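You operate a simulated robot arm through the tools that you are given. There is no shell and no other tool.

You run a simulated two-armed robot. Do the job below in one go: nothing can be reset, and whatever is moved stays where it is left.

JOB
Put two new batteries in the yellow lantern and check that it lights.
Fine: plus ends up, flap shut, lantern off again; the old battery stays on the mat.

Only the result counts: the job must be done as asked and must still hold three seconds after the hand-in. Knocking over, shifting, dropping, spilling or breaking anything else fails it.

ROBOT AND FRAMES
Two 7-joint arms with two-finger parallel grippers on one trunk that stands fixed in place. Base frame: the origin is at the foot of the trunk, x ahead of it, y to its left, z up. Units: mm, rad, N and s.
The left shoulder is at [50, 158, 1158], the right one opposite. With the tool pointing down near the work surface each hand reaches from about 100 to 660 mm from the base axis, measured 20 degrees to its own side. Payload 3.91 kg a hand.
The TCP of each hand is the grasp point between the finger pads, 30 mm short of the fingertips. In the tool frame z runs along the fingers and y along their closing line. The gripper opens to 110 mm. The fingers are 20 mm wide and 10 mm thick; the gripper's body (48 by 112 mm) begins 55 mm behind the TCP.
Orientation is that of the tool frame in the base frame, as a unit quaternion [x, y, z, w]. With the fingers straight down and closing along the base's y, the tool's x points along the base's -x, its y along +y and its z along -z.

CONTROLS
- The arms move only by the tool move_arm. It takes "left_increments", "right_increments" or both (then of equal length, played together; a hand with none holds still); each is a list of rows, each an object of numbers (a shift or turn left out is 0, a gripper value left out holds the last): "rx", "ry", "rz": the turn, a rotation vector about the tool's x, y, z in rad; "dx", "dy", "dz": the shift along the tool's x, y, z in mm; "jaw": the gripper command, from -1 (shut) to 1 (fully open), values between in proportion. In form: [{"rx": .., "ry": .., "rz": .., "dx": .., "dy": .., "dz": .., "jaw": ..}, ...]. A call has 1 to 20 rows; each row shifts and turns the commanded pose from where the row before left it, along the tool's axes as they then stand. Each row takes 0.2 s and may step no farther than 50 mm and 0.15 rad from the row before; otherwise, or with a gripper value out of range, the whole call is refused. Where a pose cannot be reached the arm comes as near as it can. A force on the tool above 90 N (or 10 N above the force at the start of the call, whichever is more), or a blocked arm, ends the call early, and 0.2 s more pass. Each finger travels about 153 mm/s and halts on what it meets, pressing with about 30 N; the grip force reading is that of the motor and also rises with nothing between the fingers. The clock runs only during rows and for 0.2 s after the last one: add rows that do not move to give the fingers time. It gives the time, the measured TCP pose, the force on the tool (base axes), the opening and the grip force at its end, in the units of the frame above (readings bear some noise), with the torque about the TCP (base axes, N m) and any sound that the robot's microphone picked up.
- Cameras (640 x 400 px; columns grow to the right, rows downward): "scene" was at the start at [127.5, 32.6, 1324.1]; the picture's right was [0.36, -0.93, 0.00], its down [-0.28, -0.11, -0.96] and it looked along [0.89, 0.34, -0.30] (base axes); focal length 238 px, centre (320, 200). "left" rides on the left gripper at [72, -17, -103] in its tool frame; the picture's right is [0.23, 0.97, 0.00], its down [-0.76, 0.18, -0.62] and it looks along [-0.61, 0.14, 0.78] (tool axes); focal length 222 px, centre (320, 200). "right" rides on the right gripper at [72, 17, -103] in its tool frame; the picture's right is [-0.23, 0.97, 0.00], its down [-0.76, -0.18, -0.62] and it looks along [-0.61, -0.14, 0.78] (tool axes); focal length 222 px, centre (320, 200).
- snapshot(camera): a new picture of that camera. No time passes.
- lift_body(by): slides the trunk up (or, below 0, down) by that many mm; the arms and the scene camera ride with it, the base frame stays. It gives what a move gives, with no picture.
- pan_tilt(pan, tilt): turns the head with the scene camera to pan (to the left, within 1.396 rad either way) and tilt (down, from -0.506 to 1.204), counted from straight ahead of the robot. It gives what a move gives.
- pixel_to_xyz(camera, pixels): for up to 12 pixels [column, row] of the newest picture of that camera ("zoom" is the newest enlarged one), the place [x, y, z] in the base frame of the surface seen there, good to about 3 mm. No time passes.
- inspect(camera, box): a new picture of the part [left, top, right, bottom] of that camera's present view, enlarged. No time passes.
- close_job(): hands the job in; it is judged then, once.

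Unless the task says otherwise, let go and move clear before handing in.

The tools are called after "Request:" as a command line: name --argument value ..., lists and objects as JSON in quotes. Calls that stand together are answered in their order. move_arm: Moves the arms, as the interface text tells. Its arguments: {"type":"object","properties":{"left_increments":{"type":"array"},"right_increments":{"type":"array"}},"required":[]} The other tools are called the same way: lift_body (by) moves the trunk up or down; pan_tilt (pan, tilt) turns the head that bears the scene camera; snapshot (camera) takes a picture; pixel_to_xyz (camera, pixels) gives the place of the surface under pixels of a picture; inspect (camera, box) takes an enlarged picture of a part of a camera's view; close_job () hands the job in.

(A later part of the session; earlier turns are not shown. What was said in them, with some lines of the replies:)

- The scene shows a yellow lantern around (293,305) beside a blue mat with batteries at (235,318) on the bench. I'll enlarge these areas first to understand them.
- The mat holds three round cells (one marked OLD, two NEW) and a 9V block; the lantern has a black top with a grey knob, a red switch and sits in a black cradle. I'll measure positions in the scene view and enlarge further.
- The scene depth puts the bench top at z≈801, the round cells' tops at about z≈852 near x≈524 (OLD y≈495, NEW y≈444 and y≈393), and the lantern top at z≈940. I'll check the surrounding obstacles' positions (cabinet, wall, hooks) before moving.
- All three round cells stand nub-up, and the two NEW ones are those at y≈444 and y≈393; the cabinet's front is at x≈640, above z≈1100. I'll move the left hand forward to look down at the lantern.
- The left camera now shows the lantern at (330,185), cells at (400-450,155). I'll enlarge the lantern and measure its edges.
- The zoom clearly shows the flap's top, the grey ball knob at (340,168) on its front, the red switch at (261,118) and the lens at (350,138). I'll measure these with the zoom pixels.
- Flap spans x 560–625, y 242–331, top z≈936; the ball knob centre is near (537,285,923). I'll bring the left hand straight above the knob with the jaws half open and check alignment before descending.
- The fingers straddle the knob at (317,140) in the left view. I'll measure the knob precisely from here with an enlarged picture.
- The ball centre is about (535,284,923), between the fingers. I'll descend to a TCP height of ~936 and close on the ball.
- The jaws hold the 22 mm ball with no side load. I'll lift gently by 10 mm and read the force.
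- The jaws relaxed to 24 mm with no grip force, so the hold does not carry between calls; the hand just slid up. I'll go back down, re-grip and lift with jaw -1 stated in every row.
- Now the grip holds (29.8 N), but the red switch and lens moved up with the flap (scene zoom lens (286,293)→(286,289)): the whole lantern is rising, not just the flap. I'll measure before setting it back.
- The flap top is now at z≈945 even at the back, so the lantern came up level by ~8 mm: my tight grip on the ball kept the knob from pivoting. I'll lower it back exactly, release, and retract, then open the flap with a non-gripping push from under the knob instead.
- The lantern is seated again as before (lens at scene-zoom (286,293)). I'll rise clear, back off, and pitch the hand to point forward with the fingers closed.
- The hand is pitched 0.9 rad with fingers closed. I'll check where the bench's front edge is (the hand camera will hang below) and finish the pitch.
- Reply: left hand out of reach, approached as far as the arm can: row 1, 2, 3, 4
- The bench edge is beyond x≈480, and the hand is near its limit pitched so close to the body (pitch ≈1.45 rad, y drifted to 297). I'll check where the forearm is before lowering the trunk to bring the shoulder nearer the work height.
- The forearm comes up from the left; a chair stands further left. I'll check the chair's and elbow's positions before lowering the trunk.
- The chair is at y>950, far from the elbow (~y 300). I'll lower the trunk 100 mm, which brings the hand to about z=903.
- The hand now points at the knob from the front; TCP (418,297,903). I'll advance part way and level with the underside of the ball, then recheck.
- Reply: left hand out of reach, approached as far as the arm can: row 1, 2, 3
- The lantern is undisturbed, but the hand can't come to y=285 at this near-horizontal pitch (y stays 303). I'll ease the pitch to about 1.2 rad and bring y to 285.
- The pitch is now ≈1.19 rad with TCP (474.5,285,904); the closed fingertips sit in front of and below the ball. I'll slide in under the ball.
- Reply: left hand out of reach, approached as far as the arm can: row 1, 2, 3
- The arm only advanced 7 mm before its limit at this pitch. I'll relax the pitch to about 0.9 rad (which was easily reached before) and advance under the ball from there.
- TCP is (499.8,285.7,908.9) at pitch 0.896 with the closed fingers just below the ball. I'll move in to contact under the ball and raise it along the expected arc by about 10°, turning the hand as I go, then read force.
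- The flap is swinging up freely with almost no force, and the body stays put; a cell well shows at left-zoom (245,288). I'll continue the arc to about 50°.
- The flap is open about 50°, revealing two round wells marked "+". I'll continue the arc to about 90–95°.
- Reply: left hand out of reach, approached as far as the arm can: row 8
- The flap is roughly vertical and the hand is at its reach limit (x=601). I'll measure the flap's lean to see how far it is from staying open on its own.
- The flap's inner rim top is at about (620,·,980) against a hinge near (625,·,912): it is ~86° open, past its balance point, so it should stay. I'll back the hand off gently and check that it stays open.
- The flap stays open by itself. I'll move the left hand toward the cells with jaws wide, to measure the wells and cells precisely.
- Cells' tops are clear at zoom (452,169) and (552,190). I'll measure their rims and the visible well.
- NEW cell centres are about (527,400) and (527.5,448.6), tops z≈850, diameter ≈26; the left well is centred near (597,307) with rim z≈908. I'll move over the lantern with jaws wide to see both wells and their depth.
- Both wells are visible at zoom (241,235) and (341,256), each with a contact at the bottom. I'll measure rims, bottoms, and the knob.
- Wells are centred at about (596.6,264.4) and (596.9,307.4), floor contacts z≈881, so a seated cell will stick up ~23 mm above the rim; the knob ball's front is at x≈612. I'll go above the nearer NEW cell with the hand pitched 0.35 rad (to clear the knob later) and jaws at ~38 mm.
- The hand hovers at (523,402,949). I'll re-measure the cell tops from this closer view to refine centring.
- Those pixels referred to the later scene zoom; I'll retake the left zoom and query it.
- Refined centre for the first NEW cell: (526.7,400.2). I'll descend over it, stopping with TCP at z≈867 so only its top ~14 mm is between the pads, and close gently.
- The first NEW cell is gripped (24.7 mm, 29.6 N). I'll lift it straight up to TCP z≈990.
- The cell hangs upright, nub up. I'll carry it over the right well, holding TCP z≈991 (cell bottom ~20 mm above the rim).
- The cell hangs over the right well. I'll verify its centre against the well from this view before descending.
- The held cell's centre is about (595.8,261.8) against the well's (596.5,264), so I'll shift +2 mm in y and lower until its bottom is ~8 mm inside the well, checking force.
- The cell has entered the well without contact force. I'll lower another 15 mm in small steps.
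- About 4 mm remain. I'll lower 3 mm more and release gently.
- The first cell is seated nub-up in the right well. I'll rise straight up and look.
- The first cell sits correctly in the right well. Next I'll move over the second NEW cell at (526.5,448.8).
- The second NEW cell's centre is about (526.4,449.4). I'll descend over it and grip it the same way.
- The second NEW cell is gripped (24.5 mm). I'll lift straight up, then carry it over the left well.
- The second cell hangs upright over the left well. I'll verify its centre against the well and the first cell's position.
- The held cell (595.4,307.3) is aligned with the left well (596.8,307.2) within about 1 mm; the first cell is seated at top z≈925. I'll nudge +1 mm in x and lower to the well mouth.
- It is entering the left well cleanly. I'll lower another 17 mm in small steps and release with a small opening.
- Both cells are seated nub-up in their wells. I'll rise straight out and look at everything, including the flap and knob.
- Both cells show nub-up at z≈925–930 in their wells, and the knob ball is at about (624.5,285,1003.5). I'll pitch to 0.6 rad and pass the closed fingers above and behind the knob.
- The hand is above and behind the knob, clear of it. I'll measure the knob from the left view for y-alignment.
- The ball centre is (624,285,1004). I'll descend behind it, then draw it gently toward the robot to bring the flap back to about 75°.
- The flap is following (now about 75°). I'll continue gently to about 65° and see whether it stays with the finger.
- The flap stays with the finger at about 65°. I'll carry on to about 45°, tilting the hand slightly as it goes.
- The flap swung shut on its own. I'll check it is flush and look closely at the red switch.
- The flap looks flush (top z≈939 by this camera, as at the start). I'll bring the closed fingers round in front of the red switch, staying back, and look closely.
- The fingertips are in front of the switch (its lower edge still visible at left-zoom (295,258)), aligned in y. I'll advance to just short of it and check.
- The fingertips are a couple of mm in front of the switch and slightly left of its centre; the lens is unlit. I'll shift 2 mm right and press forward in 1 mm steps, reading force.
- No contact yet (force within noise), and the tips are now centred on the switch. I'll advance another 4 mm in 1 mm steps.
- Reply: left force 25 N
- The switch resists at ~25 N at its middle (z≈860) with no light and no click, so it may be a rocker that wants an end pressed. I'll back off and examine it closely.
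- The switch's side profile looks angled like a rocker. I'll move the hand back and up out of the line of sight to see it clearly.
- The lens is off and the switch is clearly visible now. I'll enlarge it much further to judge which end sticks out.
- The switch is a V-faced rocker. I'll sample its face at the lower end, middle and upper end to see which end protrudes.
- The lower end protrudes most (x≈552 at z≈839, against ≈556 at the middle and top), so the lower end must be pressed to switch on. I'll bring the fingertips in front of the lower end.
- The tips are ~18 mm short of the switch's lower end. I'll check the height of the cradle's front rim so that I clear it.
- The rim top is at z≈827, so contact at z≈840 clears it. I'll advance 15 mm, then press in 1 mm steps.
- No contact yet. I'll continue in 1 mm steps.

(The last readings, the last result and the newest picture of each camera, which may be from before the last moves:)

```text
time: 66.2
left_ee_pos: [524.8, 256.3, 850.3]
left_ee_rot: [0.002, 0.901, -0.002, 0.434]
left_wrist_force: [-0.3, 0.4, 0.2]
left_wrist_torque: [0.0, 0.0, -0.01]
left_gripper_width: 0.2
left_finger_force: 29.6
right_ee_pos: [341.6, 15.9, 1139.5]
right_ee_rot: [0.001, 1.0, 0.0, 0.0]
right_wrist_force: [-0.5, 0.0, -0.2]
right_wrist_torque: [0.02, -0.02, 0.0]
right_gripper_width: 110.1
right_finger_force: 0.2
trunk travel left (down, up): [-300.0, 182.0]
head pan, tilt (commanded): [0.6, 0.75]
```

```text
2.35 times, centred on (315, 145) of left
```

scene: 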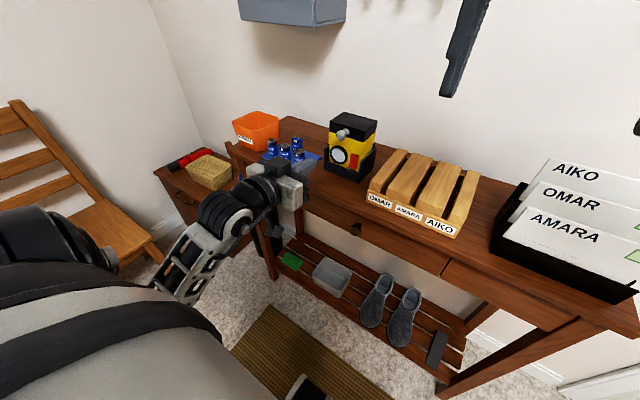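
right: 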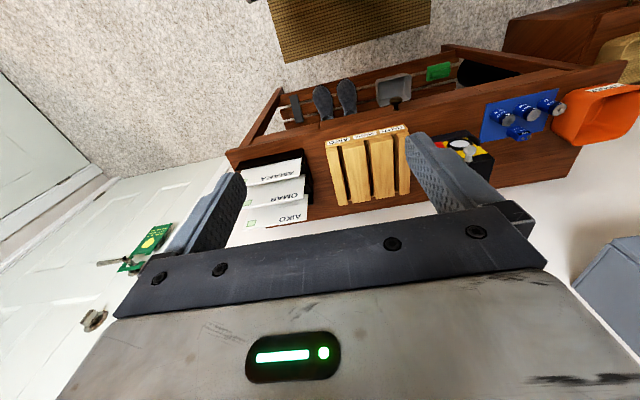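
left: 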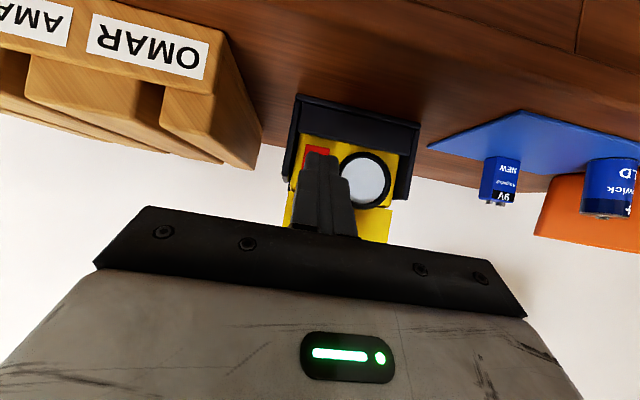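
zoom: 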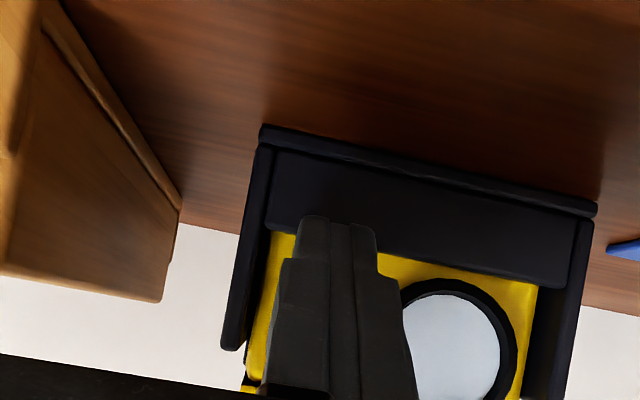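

Still no contact at the predicted depth, so the tip may be passing just under the rocker's lower edge. I'll back off 5 mm, rise 4 mm, and press again.

Request:
move_arm --left_increments '[{"dx": 3.1, "dz": -3.9, "jaw": -1}, {"dx": -3.1, "dz": -2.5, "jaw": -1}, {"dx": -1.24, "dz": 1.56, "jaw": -1}, {"dx": -1.24, "dz": 1.56, "jaw": -1}, {"dx": -0.62, "dz": 0.78, "jaw": -1}]'

Request:
inspect --camera "left" --box '[230, 60, 400, 230]'

Request:
inspect --camera "scene" --box '[325, 130, 375, 185]'

```text
time: 67.4
left_ee_pos: [523.9, 257.2, 854.7]
left_ee_rot: [0.002, 0.901, -0.002, 0.433]
left_wrist_force: [-0.9, 0.8, -0.3]
left_wrist_torque: [0.03, 0.01, -0.01]
left_gripper_width: 0.0
left_finger_force: 30.1
right_ee_pos: [341.1, 14.1, 1140.3]
right_ee_rot: [0.0, 1.0, 0.001, 0.0]
right_wrist_force: [-0.3, -0.7, -0.5]
right_wrist_torque: [-0.01, -0.03, -0.03]
right_gripper_width: 109.8
right_finger_force: 0.0
trunk travel left (down, up): [-300.0, 182.0]
head pan, tilt (commanded): [0.6, 0.75]
```

```text
2.35 times, centred on (315, 145) of left
```

zoom: 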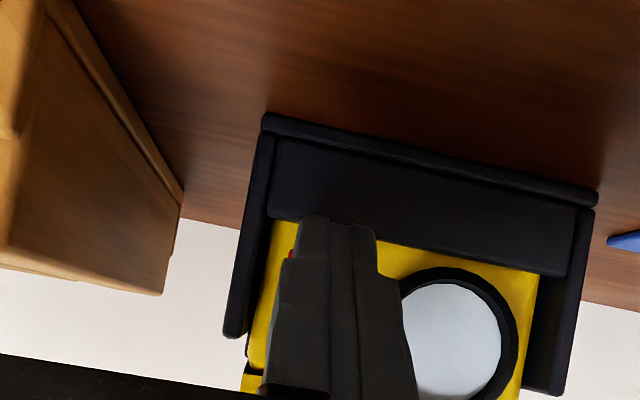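

```text
7.27 times, centred on (350, 158) of scene
```

zoom: 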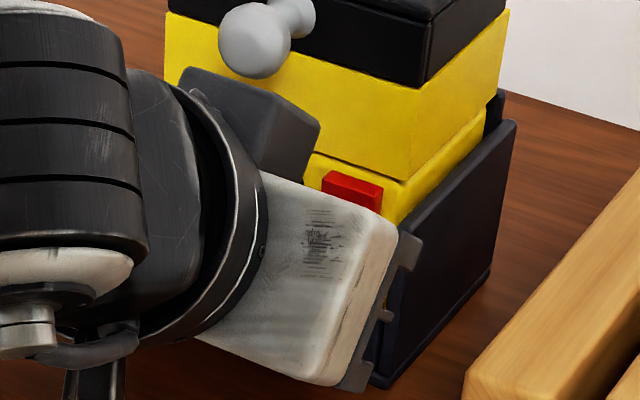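

The upper end of the switch now looks as though it sticks out more (scene zoom (350,185)), so it may have toggled with little force. I'll back off and look at the switch and lens.

Request:
move_arm --left_increments '[{"dx": 12.5, "dz": -15.6, "jaw": -1}, {"dx": 12.5, "dz": -15.6, "jaw": -1}, {"dx": -20, "dy": 20, "dz": -35, "jaw": -1}, {"dx": -20, "dy": 40, "dz": -20, "jaw": -1}, {"dx": -10, "dy": 40, "dz": -20, "jaw": -1}, {"jaw": -1}]'

Request:
inspect --camera "scene" --box '[310, 100, 390, 190]'

Request:
inspect --camera "scene" --box '[344, 150, 360, 172]'

Request:
inspect --camera "left" --box '[150, 0, 350, 160]'

```text
time: 68.8
left_ee_pos: [456.7, 357.5, 940.2]
left_ee_rot: [0.002, 0.901, -0.003, 0.434]
left_wrist_force: [0.3, 0.7, -0.1]
left_wrist_torque: [-0.01, 0.01, 0.01]
left_gripper_width: 0.1
left_finger_force: 29.8
right_ee_pos: [341.3, 15.6, 1139.7]
right_ee_rot: [0.0, 1.0, 0.001, 0.0]
right_wrist_force: [0.0, -0.1, 0.1]
right_wrist_torque: [0.02, 0.0, 0.01]
right_gripper_width: 110.2
right_finger_force: 0.1
trunk travel left (down, up): [-300.0, 182.0]
head pan, tilt (commanded): [0.6, 0.75]
```

```text
4.44 times, centred on (350, 145) of scene
```

zoom: 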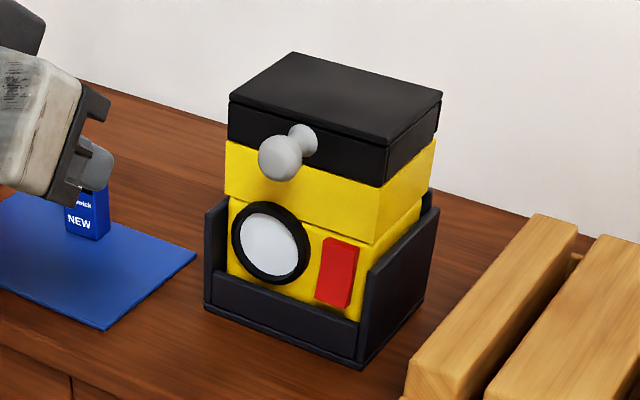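

```text
16.00 times, centred on (352, 161) of scene
```

zoom: 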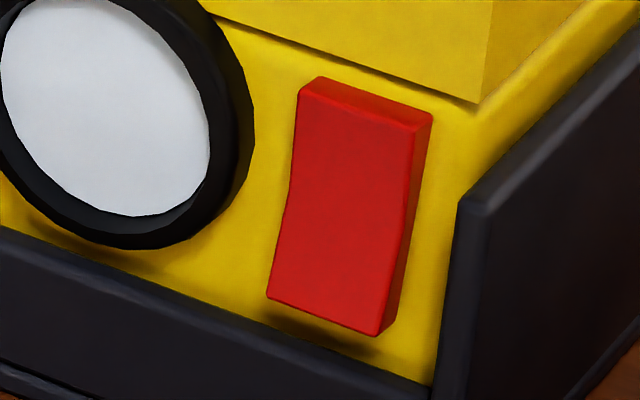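

```text
2.50 times, centred on (250, 80) of left
```

zoom: 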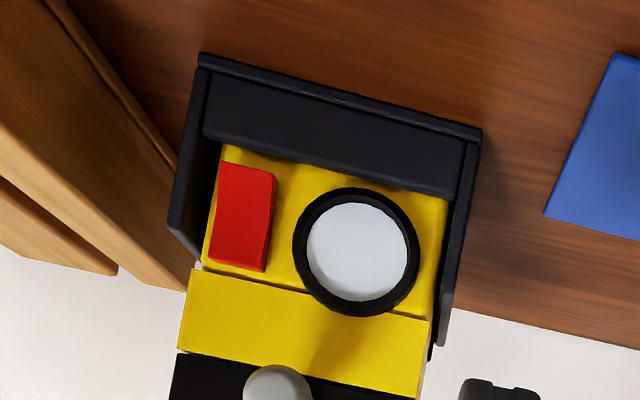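

The switch is back as before (lower end out) and the lens is unlit, so my light press didn't pass its snap point. I'll return to the lower end at z≈844 and press deeper.

Request:
move_arm --left_increments '[{"dx": -4.2, "dy": -33.3, "dz": 5.2, "jaw": -1}, {"dx": -4.2, "dy": -33.3, "dz": 5.2, "jaw": -1}, {"dx": -4.2, "dy": -33.9, "dz": 5.2, "jaw": -1}, {"dx": 16.5, "dz": 24.7, "jaw": -1}, {"dx": 16.5, "dz": 24.7, "jaw": -1}, {"dx": 16.5, "dz": 24.7, "jaw": -1}, {"dx": -5.6, "dz": 7.05, "jaw": -1}, {"dx": -5.6, "dz": 7.05, "jaw": -1}, {"dx": -1.24, "dz": 1.56, "jaw": -1}, {"dx": -0.62, "dz": 0.78, "jaw": -1}, {"dx": -0.62, "dz": 0.78, "jaw": -1}]'

Request:
inspect --camera "left" --box '[230, 60, 400, 230]'

Request:
inspect --camera "scene" --box '[325, 130, 375, 185]'

```text
time: 71.2
left_ee_pos: [527.0, 255.3, 856.3]
left_ee_rot: [0.002, 0.901, -0.003, 0.434]
left_wrist_force: [-0.3, -0.5, -0.2]
left_wrist_torque: [0.0, 0.02, -0.02]
left_gripper_width: 0.0
left_finger_force: 29.7
right_ee_pos: [341.2, 15.9, 1138.8]
right_ee_rot: [0.0, 1.0, 0.001, 0.001]
right_wrist_force: [-0.1, 0.3, 0.3]
right_wrist_torque: [0.02, 0.03, 0.0]
right_gripper_width: 109.9
right_finger_force: 0.0
trunk travel left (down, up): [-300.0, 182.0]
head pan, tilt (commanded): [0.6, 0.75]
```

```text
2.35 times, centred on (315, 145) of left
```

zoom: 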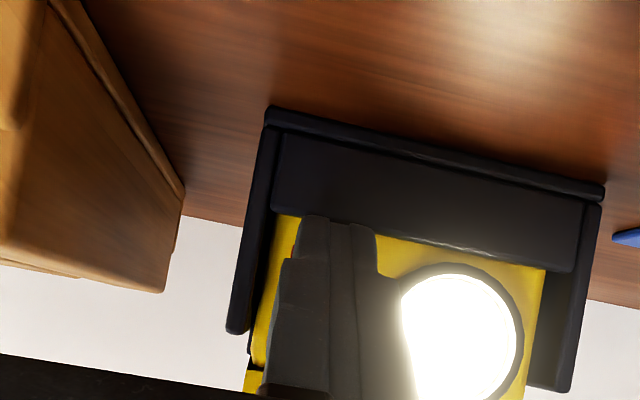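

```text
7.27 times, centred on (350, 158) of scene
```

zoom: 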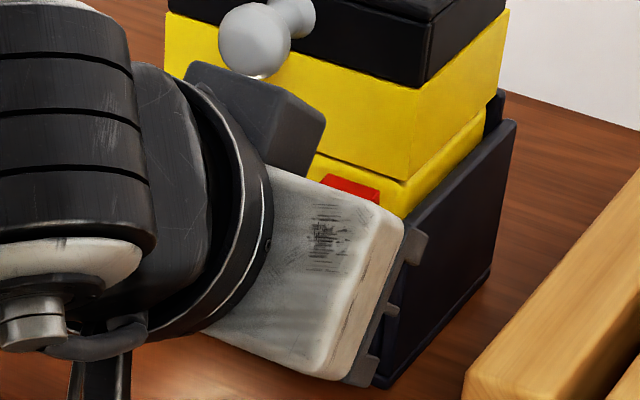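

The lens is now brightly lit. I'll back off and confirm it stays on by itself.

Request:
move_arm --left_increments '[{"dx": 6, "dz": -7.5, "jaw": -1}, {"dx": 12.5, "dz": -15.6, "jaw": -1}, {"dx": -20, "dz": -16, "jaw": -1}, {"jaw": -1}]'

Request:
snapshot --camera "left"

Request:
inspect --camera "scene" --box '[310, 100, 390, 190]'

```text
time: 72.2
left_ee_pos: [496.0, 257.1, 880.6]
left_ee_rot: [0.001, 0.901, -0.002, 0.434]
left_wrist_force: [0.6, 0.4, -0.2]
left_wrist_torque: [-0.02, 0.02, -0.02]
left_gripper_width: 0.1
left_finger_force: 29.9
right_ee_pos: [341.5, 15.9, 1139.3]
right_ee_rot: [-0.001, 1.0, 0.001, 0.0]
right_wrist_force: [0.3, 0.1, -0.5]
right_wrist_torque: [0.0, 0.02, -0.04]
right_gripper_width: 110.0
right_finger_force: 0.1
trunk travel left (down, up): [-300.0, 182.0]
head pan, tilt (commanded): [0.6, 0.75]
```

```text
taken
```

left: 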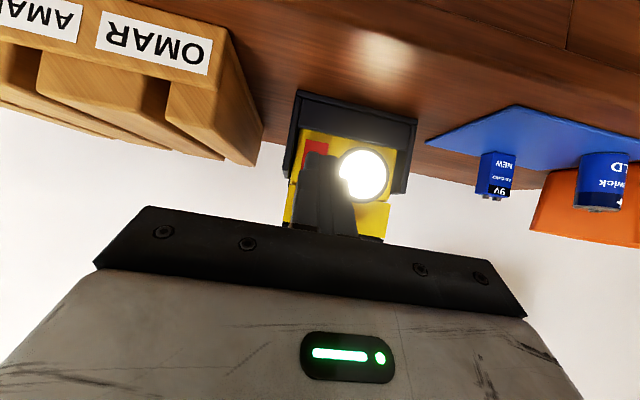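

```text
4.44 times, centred on (350, 145) of scene
```

zoom: 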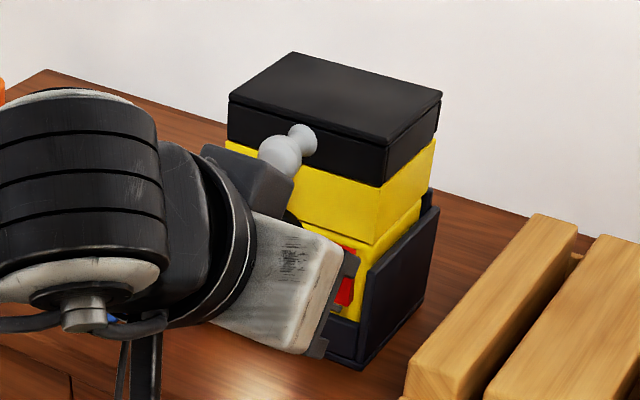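

The lantern stays lit with the hand away. Now I'll press the rocker's upper end (z≈867) to switch it off.

Request:
move_arm --left_increments '[{"dx": -6.8, "dz": 10.6, "jaw": -1}, {"dx": -6.8, "dz": 10.5, "jaw": -1}, {"dx": -1.24, "dz": 1.56, "jaw": -1}, {"dx": -0.62, "dz": 0.78, "jaw": -1}, {"dx": -0.62, "dz": 0.78, "jaw": -1}]'

Request:
inspect --camera "left" --box '[230, 60, 400, 230]'

```text
time: 73.4
left_ee_pos: [526.0, 256.7, 878.3]
left_ee_rot: [0.002, 0.901, -0.003, 0.434]
left_wrist_force: [0.1, -0.8, 0.3]
left_wrist_torque: [-0.01, -0.02, -0.02]
left_gripper_width: 0.0
left_finger_force: 29.7
right_ee_pos: [339.7, 15.2, 1138.7]
right_ee_rot: [0.0, 1.0, 0.001, 0.0]
right_wrist_force: [-0.3, -0.4, 0.3]
right_wrist_torque: [0.0, 0.0, 0.01]
right_gripper_width: 110.1
right_finger_force: 0.0
trunk travel left (down, up): [-300.0, 182.0]
head pan, tilt (commanded): [0.6, 0.75]
```

```text
2.35 times, centred on (315, 145) of left
```

zoom: 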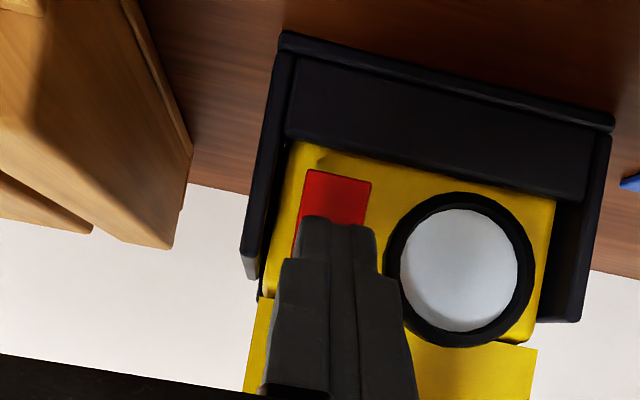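

The lens has gone dark again. I'll back off and confirm it stays off, and look over the whole scene.

Request:
move_arm --left_increments '[{"dx": 3, "dz": -3.8, "jaw": -1}, {"dx": 12.5, "dz": -15.6, "jaw": -1}, {"dx": 12.5, "dz": -15.6, "jaw": -1}, {"dx": -20, "dy": 10, "dz": -35, "jaw": -1}, {"dx": -20, "dy": 30, "dz": -30, "jaw": -1}, {"dx": -10, "dy": 35, "dz": -20, "jaw": -1}, {"jaw": -1}]'

Request:
snapshot --camera "scene"

Request:
inspect --camera "scene" --box '[310, 100, 390, 190]'

Request:
inspect --camera "left" --box '[150, 0, 390, 200]'

```text
time: 75.0
left_ee_pos: [444.9, 331.2, 969.6]
left_ee_rot: [0.003, 0.901, -0.004, 0.434]
left_wrist_force: [-0.3, -0.2, -0.6]
left_wrist_torque: [0.0, -0.02, 0.04]
left_gripper_width: 0.0
left_finger_force: 30.6
right_ee_pos: [341.1, 14.7, 1139.6]
right_ee_rot: [0.0, 1.0, 0.001, 0.0]
right_wrist_force: [-0.6, -0.8, -0.2]
right_wrist_torque: [0.02, -0.01, -0.04]
right_gripper_width: 110.2
right_finger_force: 0.0
trunk travel left (down, up): [-300.0, 182.0]
head pan, tilt (commanded): [0.6, 0.75]
```

```text
taken
```

scene: 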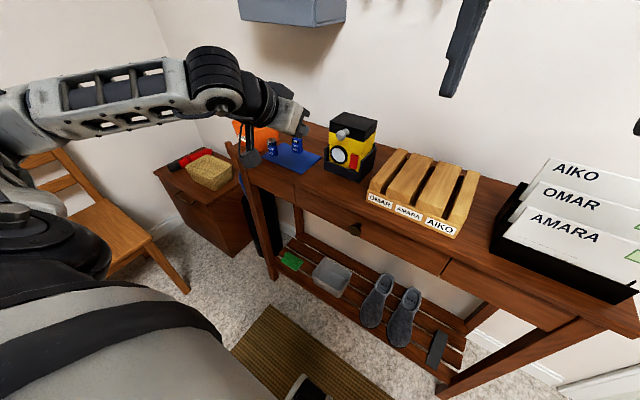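

```text
4.44 times, centred on (350, 145) of scene
```

zoom: 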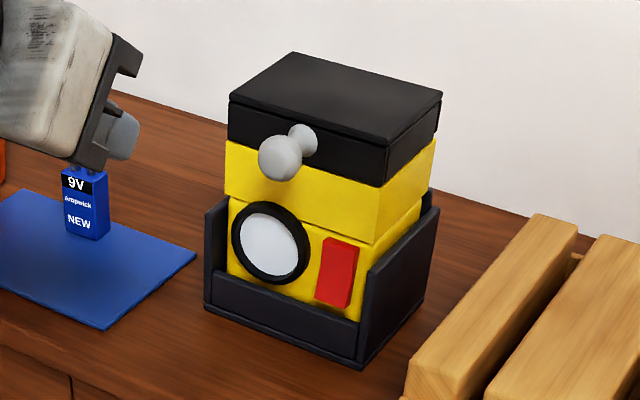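

```text
2.00 times, centred on (270, 100) of left
```

zoom: 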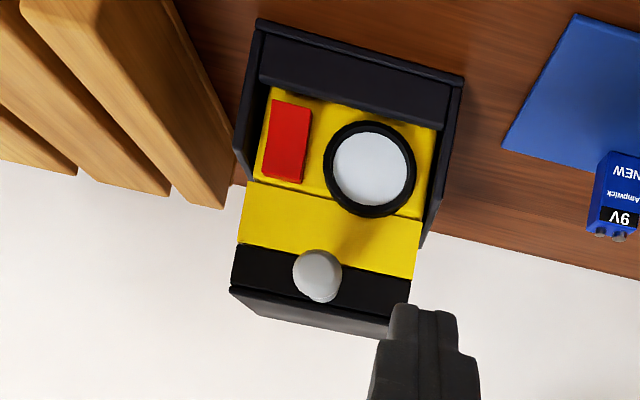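

The lantern is off and stays off, the flap appears shut, and the OLD cell and 9V are still on the mat. I'll raise the hand to the earlier overhead view to confirm the flap is flush.

Request:
move_arm --left_increments '[{"dx": -20, "dz": -35, "jaw": -1}, {"dx": -25, "dz": -35, "jaw": -1}, {"dx": -25, "dz": -30, "dy": -20, "jaw": -1}, {"ry": 0.15, "dy": -20, "jaw": -1}, {"ry": 0.15, "dy": -20, "jaw": -1}, {"ry": 0.15, "dy": -15, "jaw": -1}, {"ry": 0.15, "jaw": -1}, {"ry": 0.15, "jaw": -1}, {"ry": 0.147, "jaw": -1}, {"jaw": 0.5}]'

Request:
snapshot --camera "left"

Request:
inspect --camera "left" --box '[270, 60, 430, 220]'

```text
time: 77.2
left_ee_pos: [411.4, 256.6, 1087.2]
left_ee_rot: [0.003, 1.0, -0.002, 0.0]
left_wrist_force: [-0.9, -0.1, 0.5]
left_wrist_torque: [-0.01, 0.02, -0.01]
left_gripper_width: 82.5
left_finger_force: 0.1
right_ee_pos: [341.5, 15.8, 1139.0]
right_ee_rot: [0.0, 1.0, 0.001, 0.0]
right_wrist_force: [-0.2, 0.1, 0.0]
right_wrist_torque: [0.01, 0.0, 0.02]
right_gripper_width: 110.4
right_finger_force: 0.0
trunk travel left (down, up): [-300.0, 182.0]
head pan, tilt (commanded): [0.6, 0.75]
```

```text
taken
```

left: 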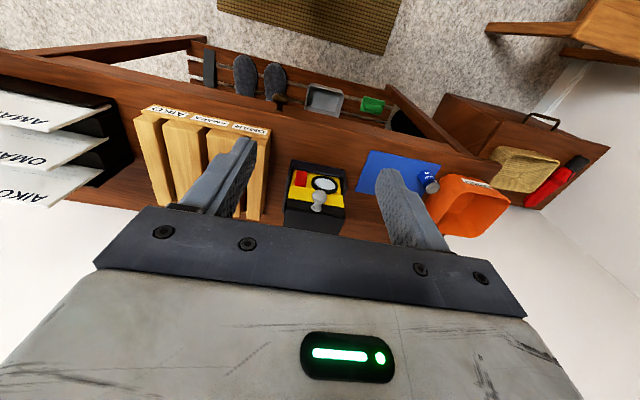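

```text
2.50 times, centred on (350, 140) of left
```

zoom: 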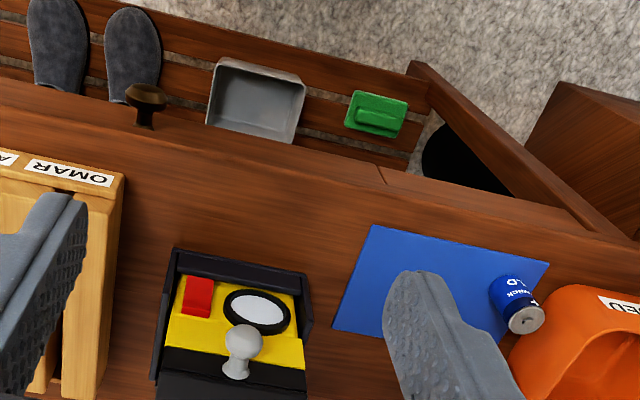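

Request:
inspect --camera "left" --box '[270, 140, 370, 240]'

Request:
pixel_to_xyz --camera "zoom" --pixels '[[120, 260], [180, 270], [280, 285], [110, 330], [200, 340], [270, 345], [100, 240], [290, 265], [190, 300], [120, 200], [250, 220]]'

Request:
inspect --camera "scene" --box '[230, 100, 390, 190]'

```text
4.00 times, centred on (320, 190) of left
```

zoom: 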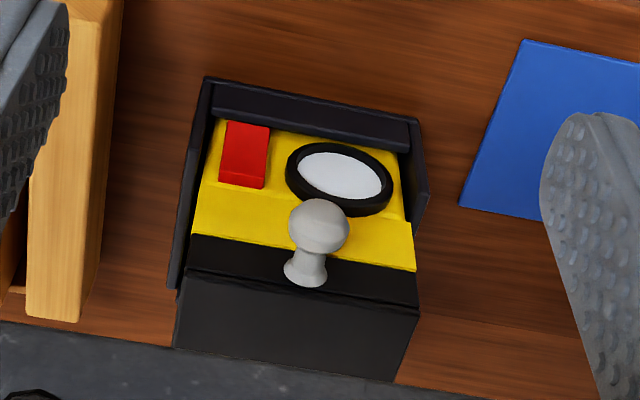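

```text
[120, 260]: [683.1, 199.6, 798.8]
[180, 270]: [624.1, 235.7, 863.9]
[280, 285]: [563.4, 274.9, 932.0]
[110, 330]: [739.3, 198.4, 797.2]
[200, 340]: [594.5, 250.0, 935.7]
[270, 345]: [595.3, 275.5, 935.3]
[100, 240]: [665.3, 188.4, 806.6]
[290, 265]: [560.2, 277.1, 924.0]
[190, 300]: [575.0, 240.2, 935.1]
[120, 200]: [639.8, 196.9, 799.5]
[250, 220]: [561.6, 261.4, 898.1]
```

```text
4.00 times, centred on (310, 145) of scene
```

zoom: 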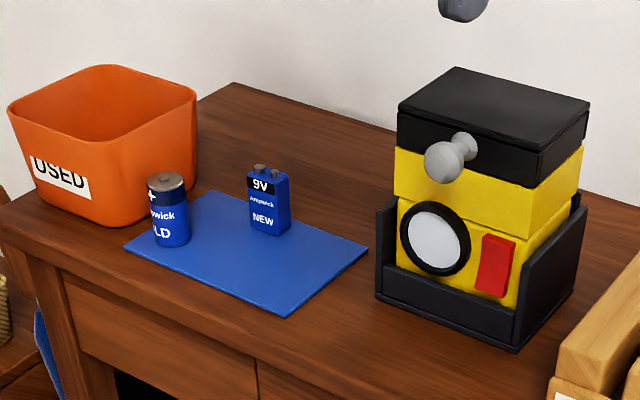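

The flap top reads z≈935 at both front and back, the same as at the start, so it is flush. The lens is dark with the switch in its off position, and the OLD cell and 9V block stand untouched on the mat. The hand is clear, so I'm handing in.

Request:
close_job

```text
The job is handed in.
```

The yellow lantern now has the two new batteries in it, both plus end up, and it lights. The lens came on brightly and stayed on after I moved the hand away. I then switched it off again and handed the job in.

- **Flap:** shut and flush. Its top reads the same height as at the start.
- **Mat:** the old battery is still where it was, and so is the 9V block.
- **Lantern position:** it is still in its cradle. My first try at the flap lifted the whole lantern about 8 mm, and I set it straight back down. Pressing the switch may also have pushed it back about 2 mm inside the cradle.

I saw nothing else knocked over, dropped or shifted.
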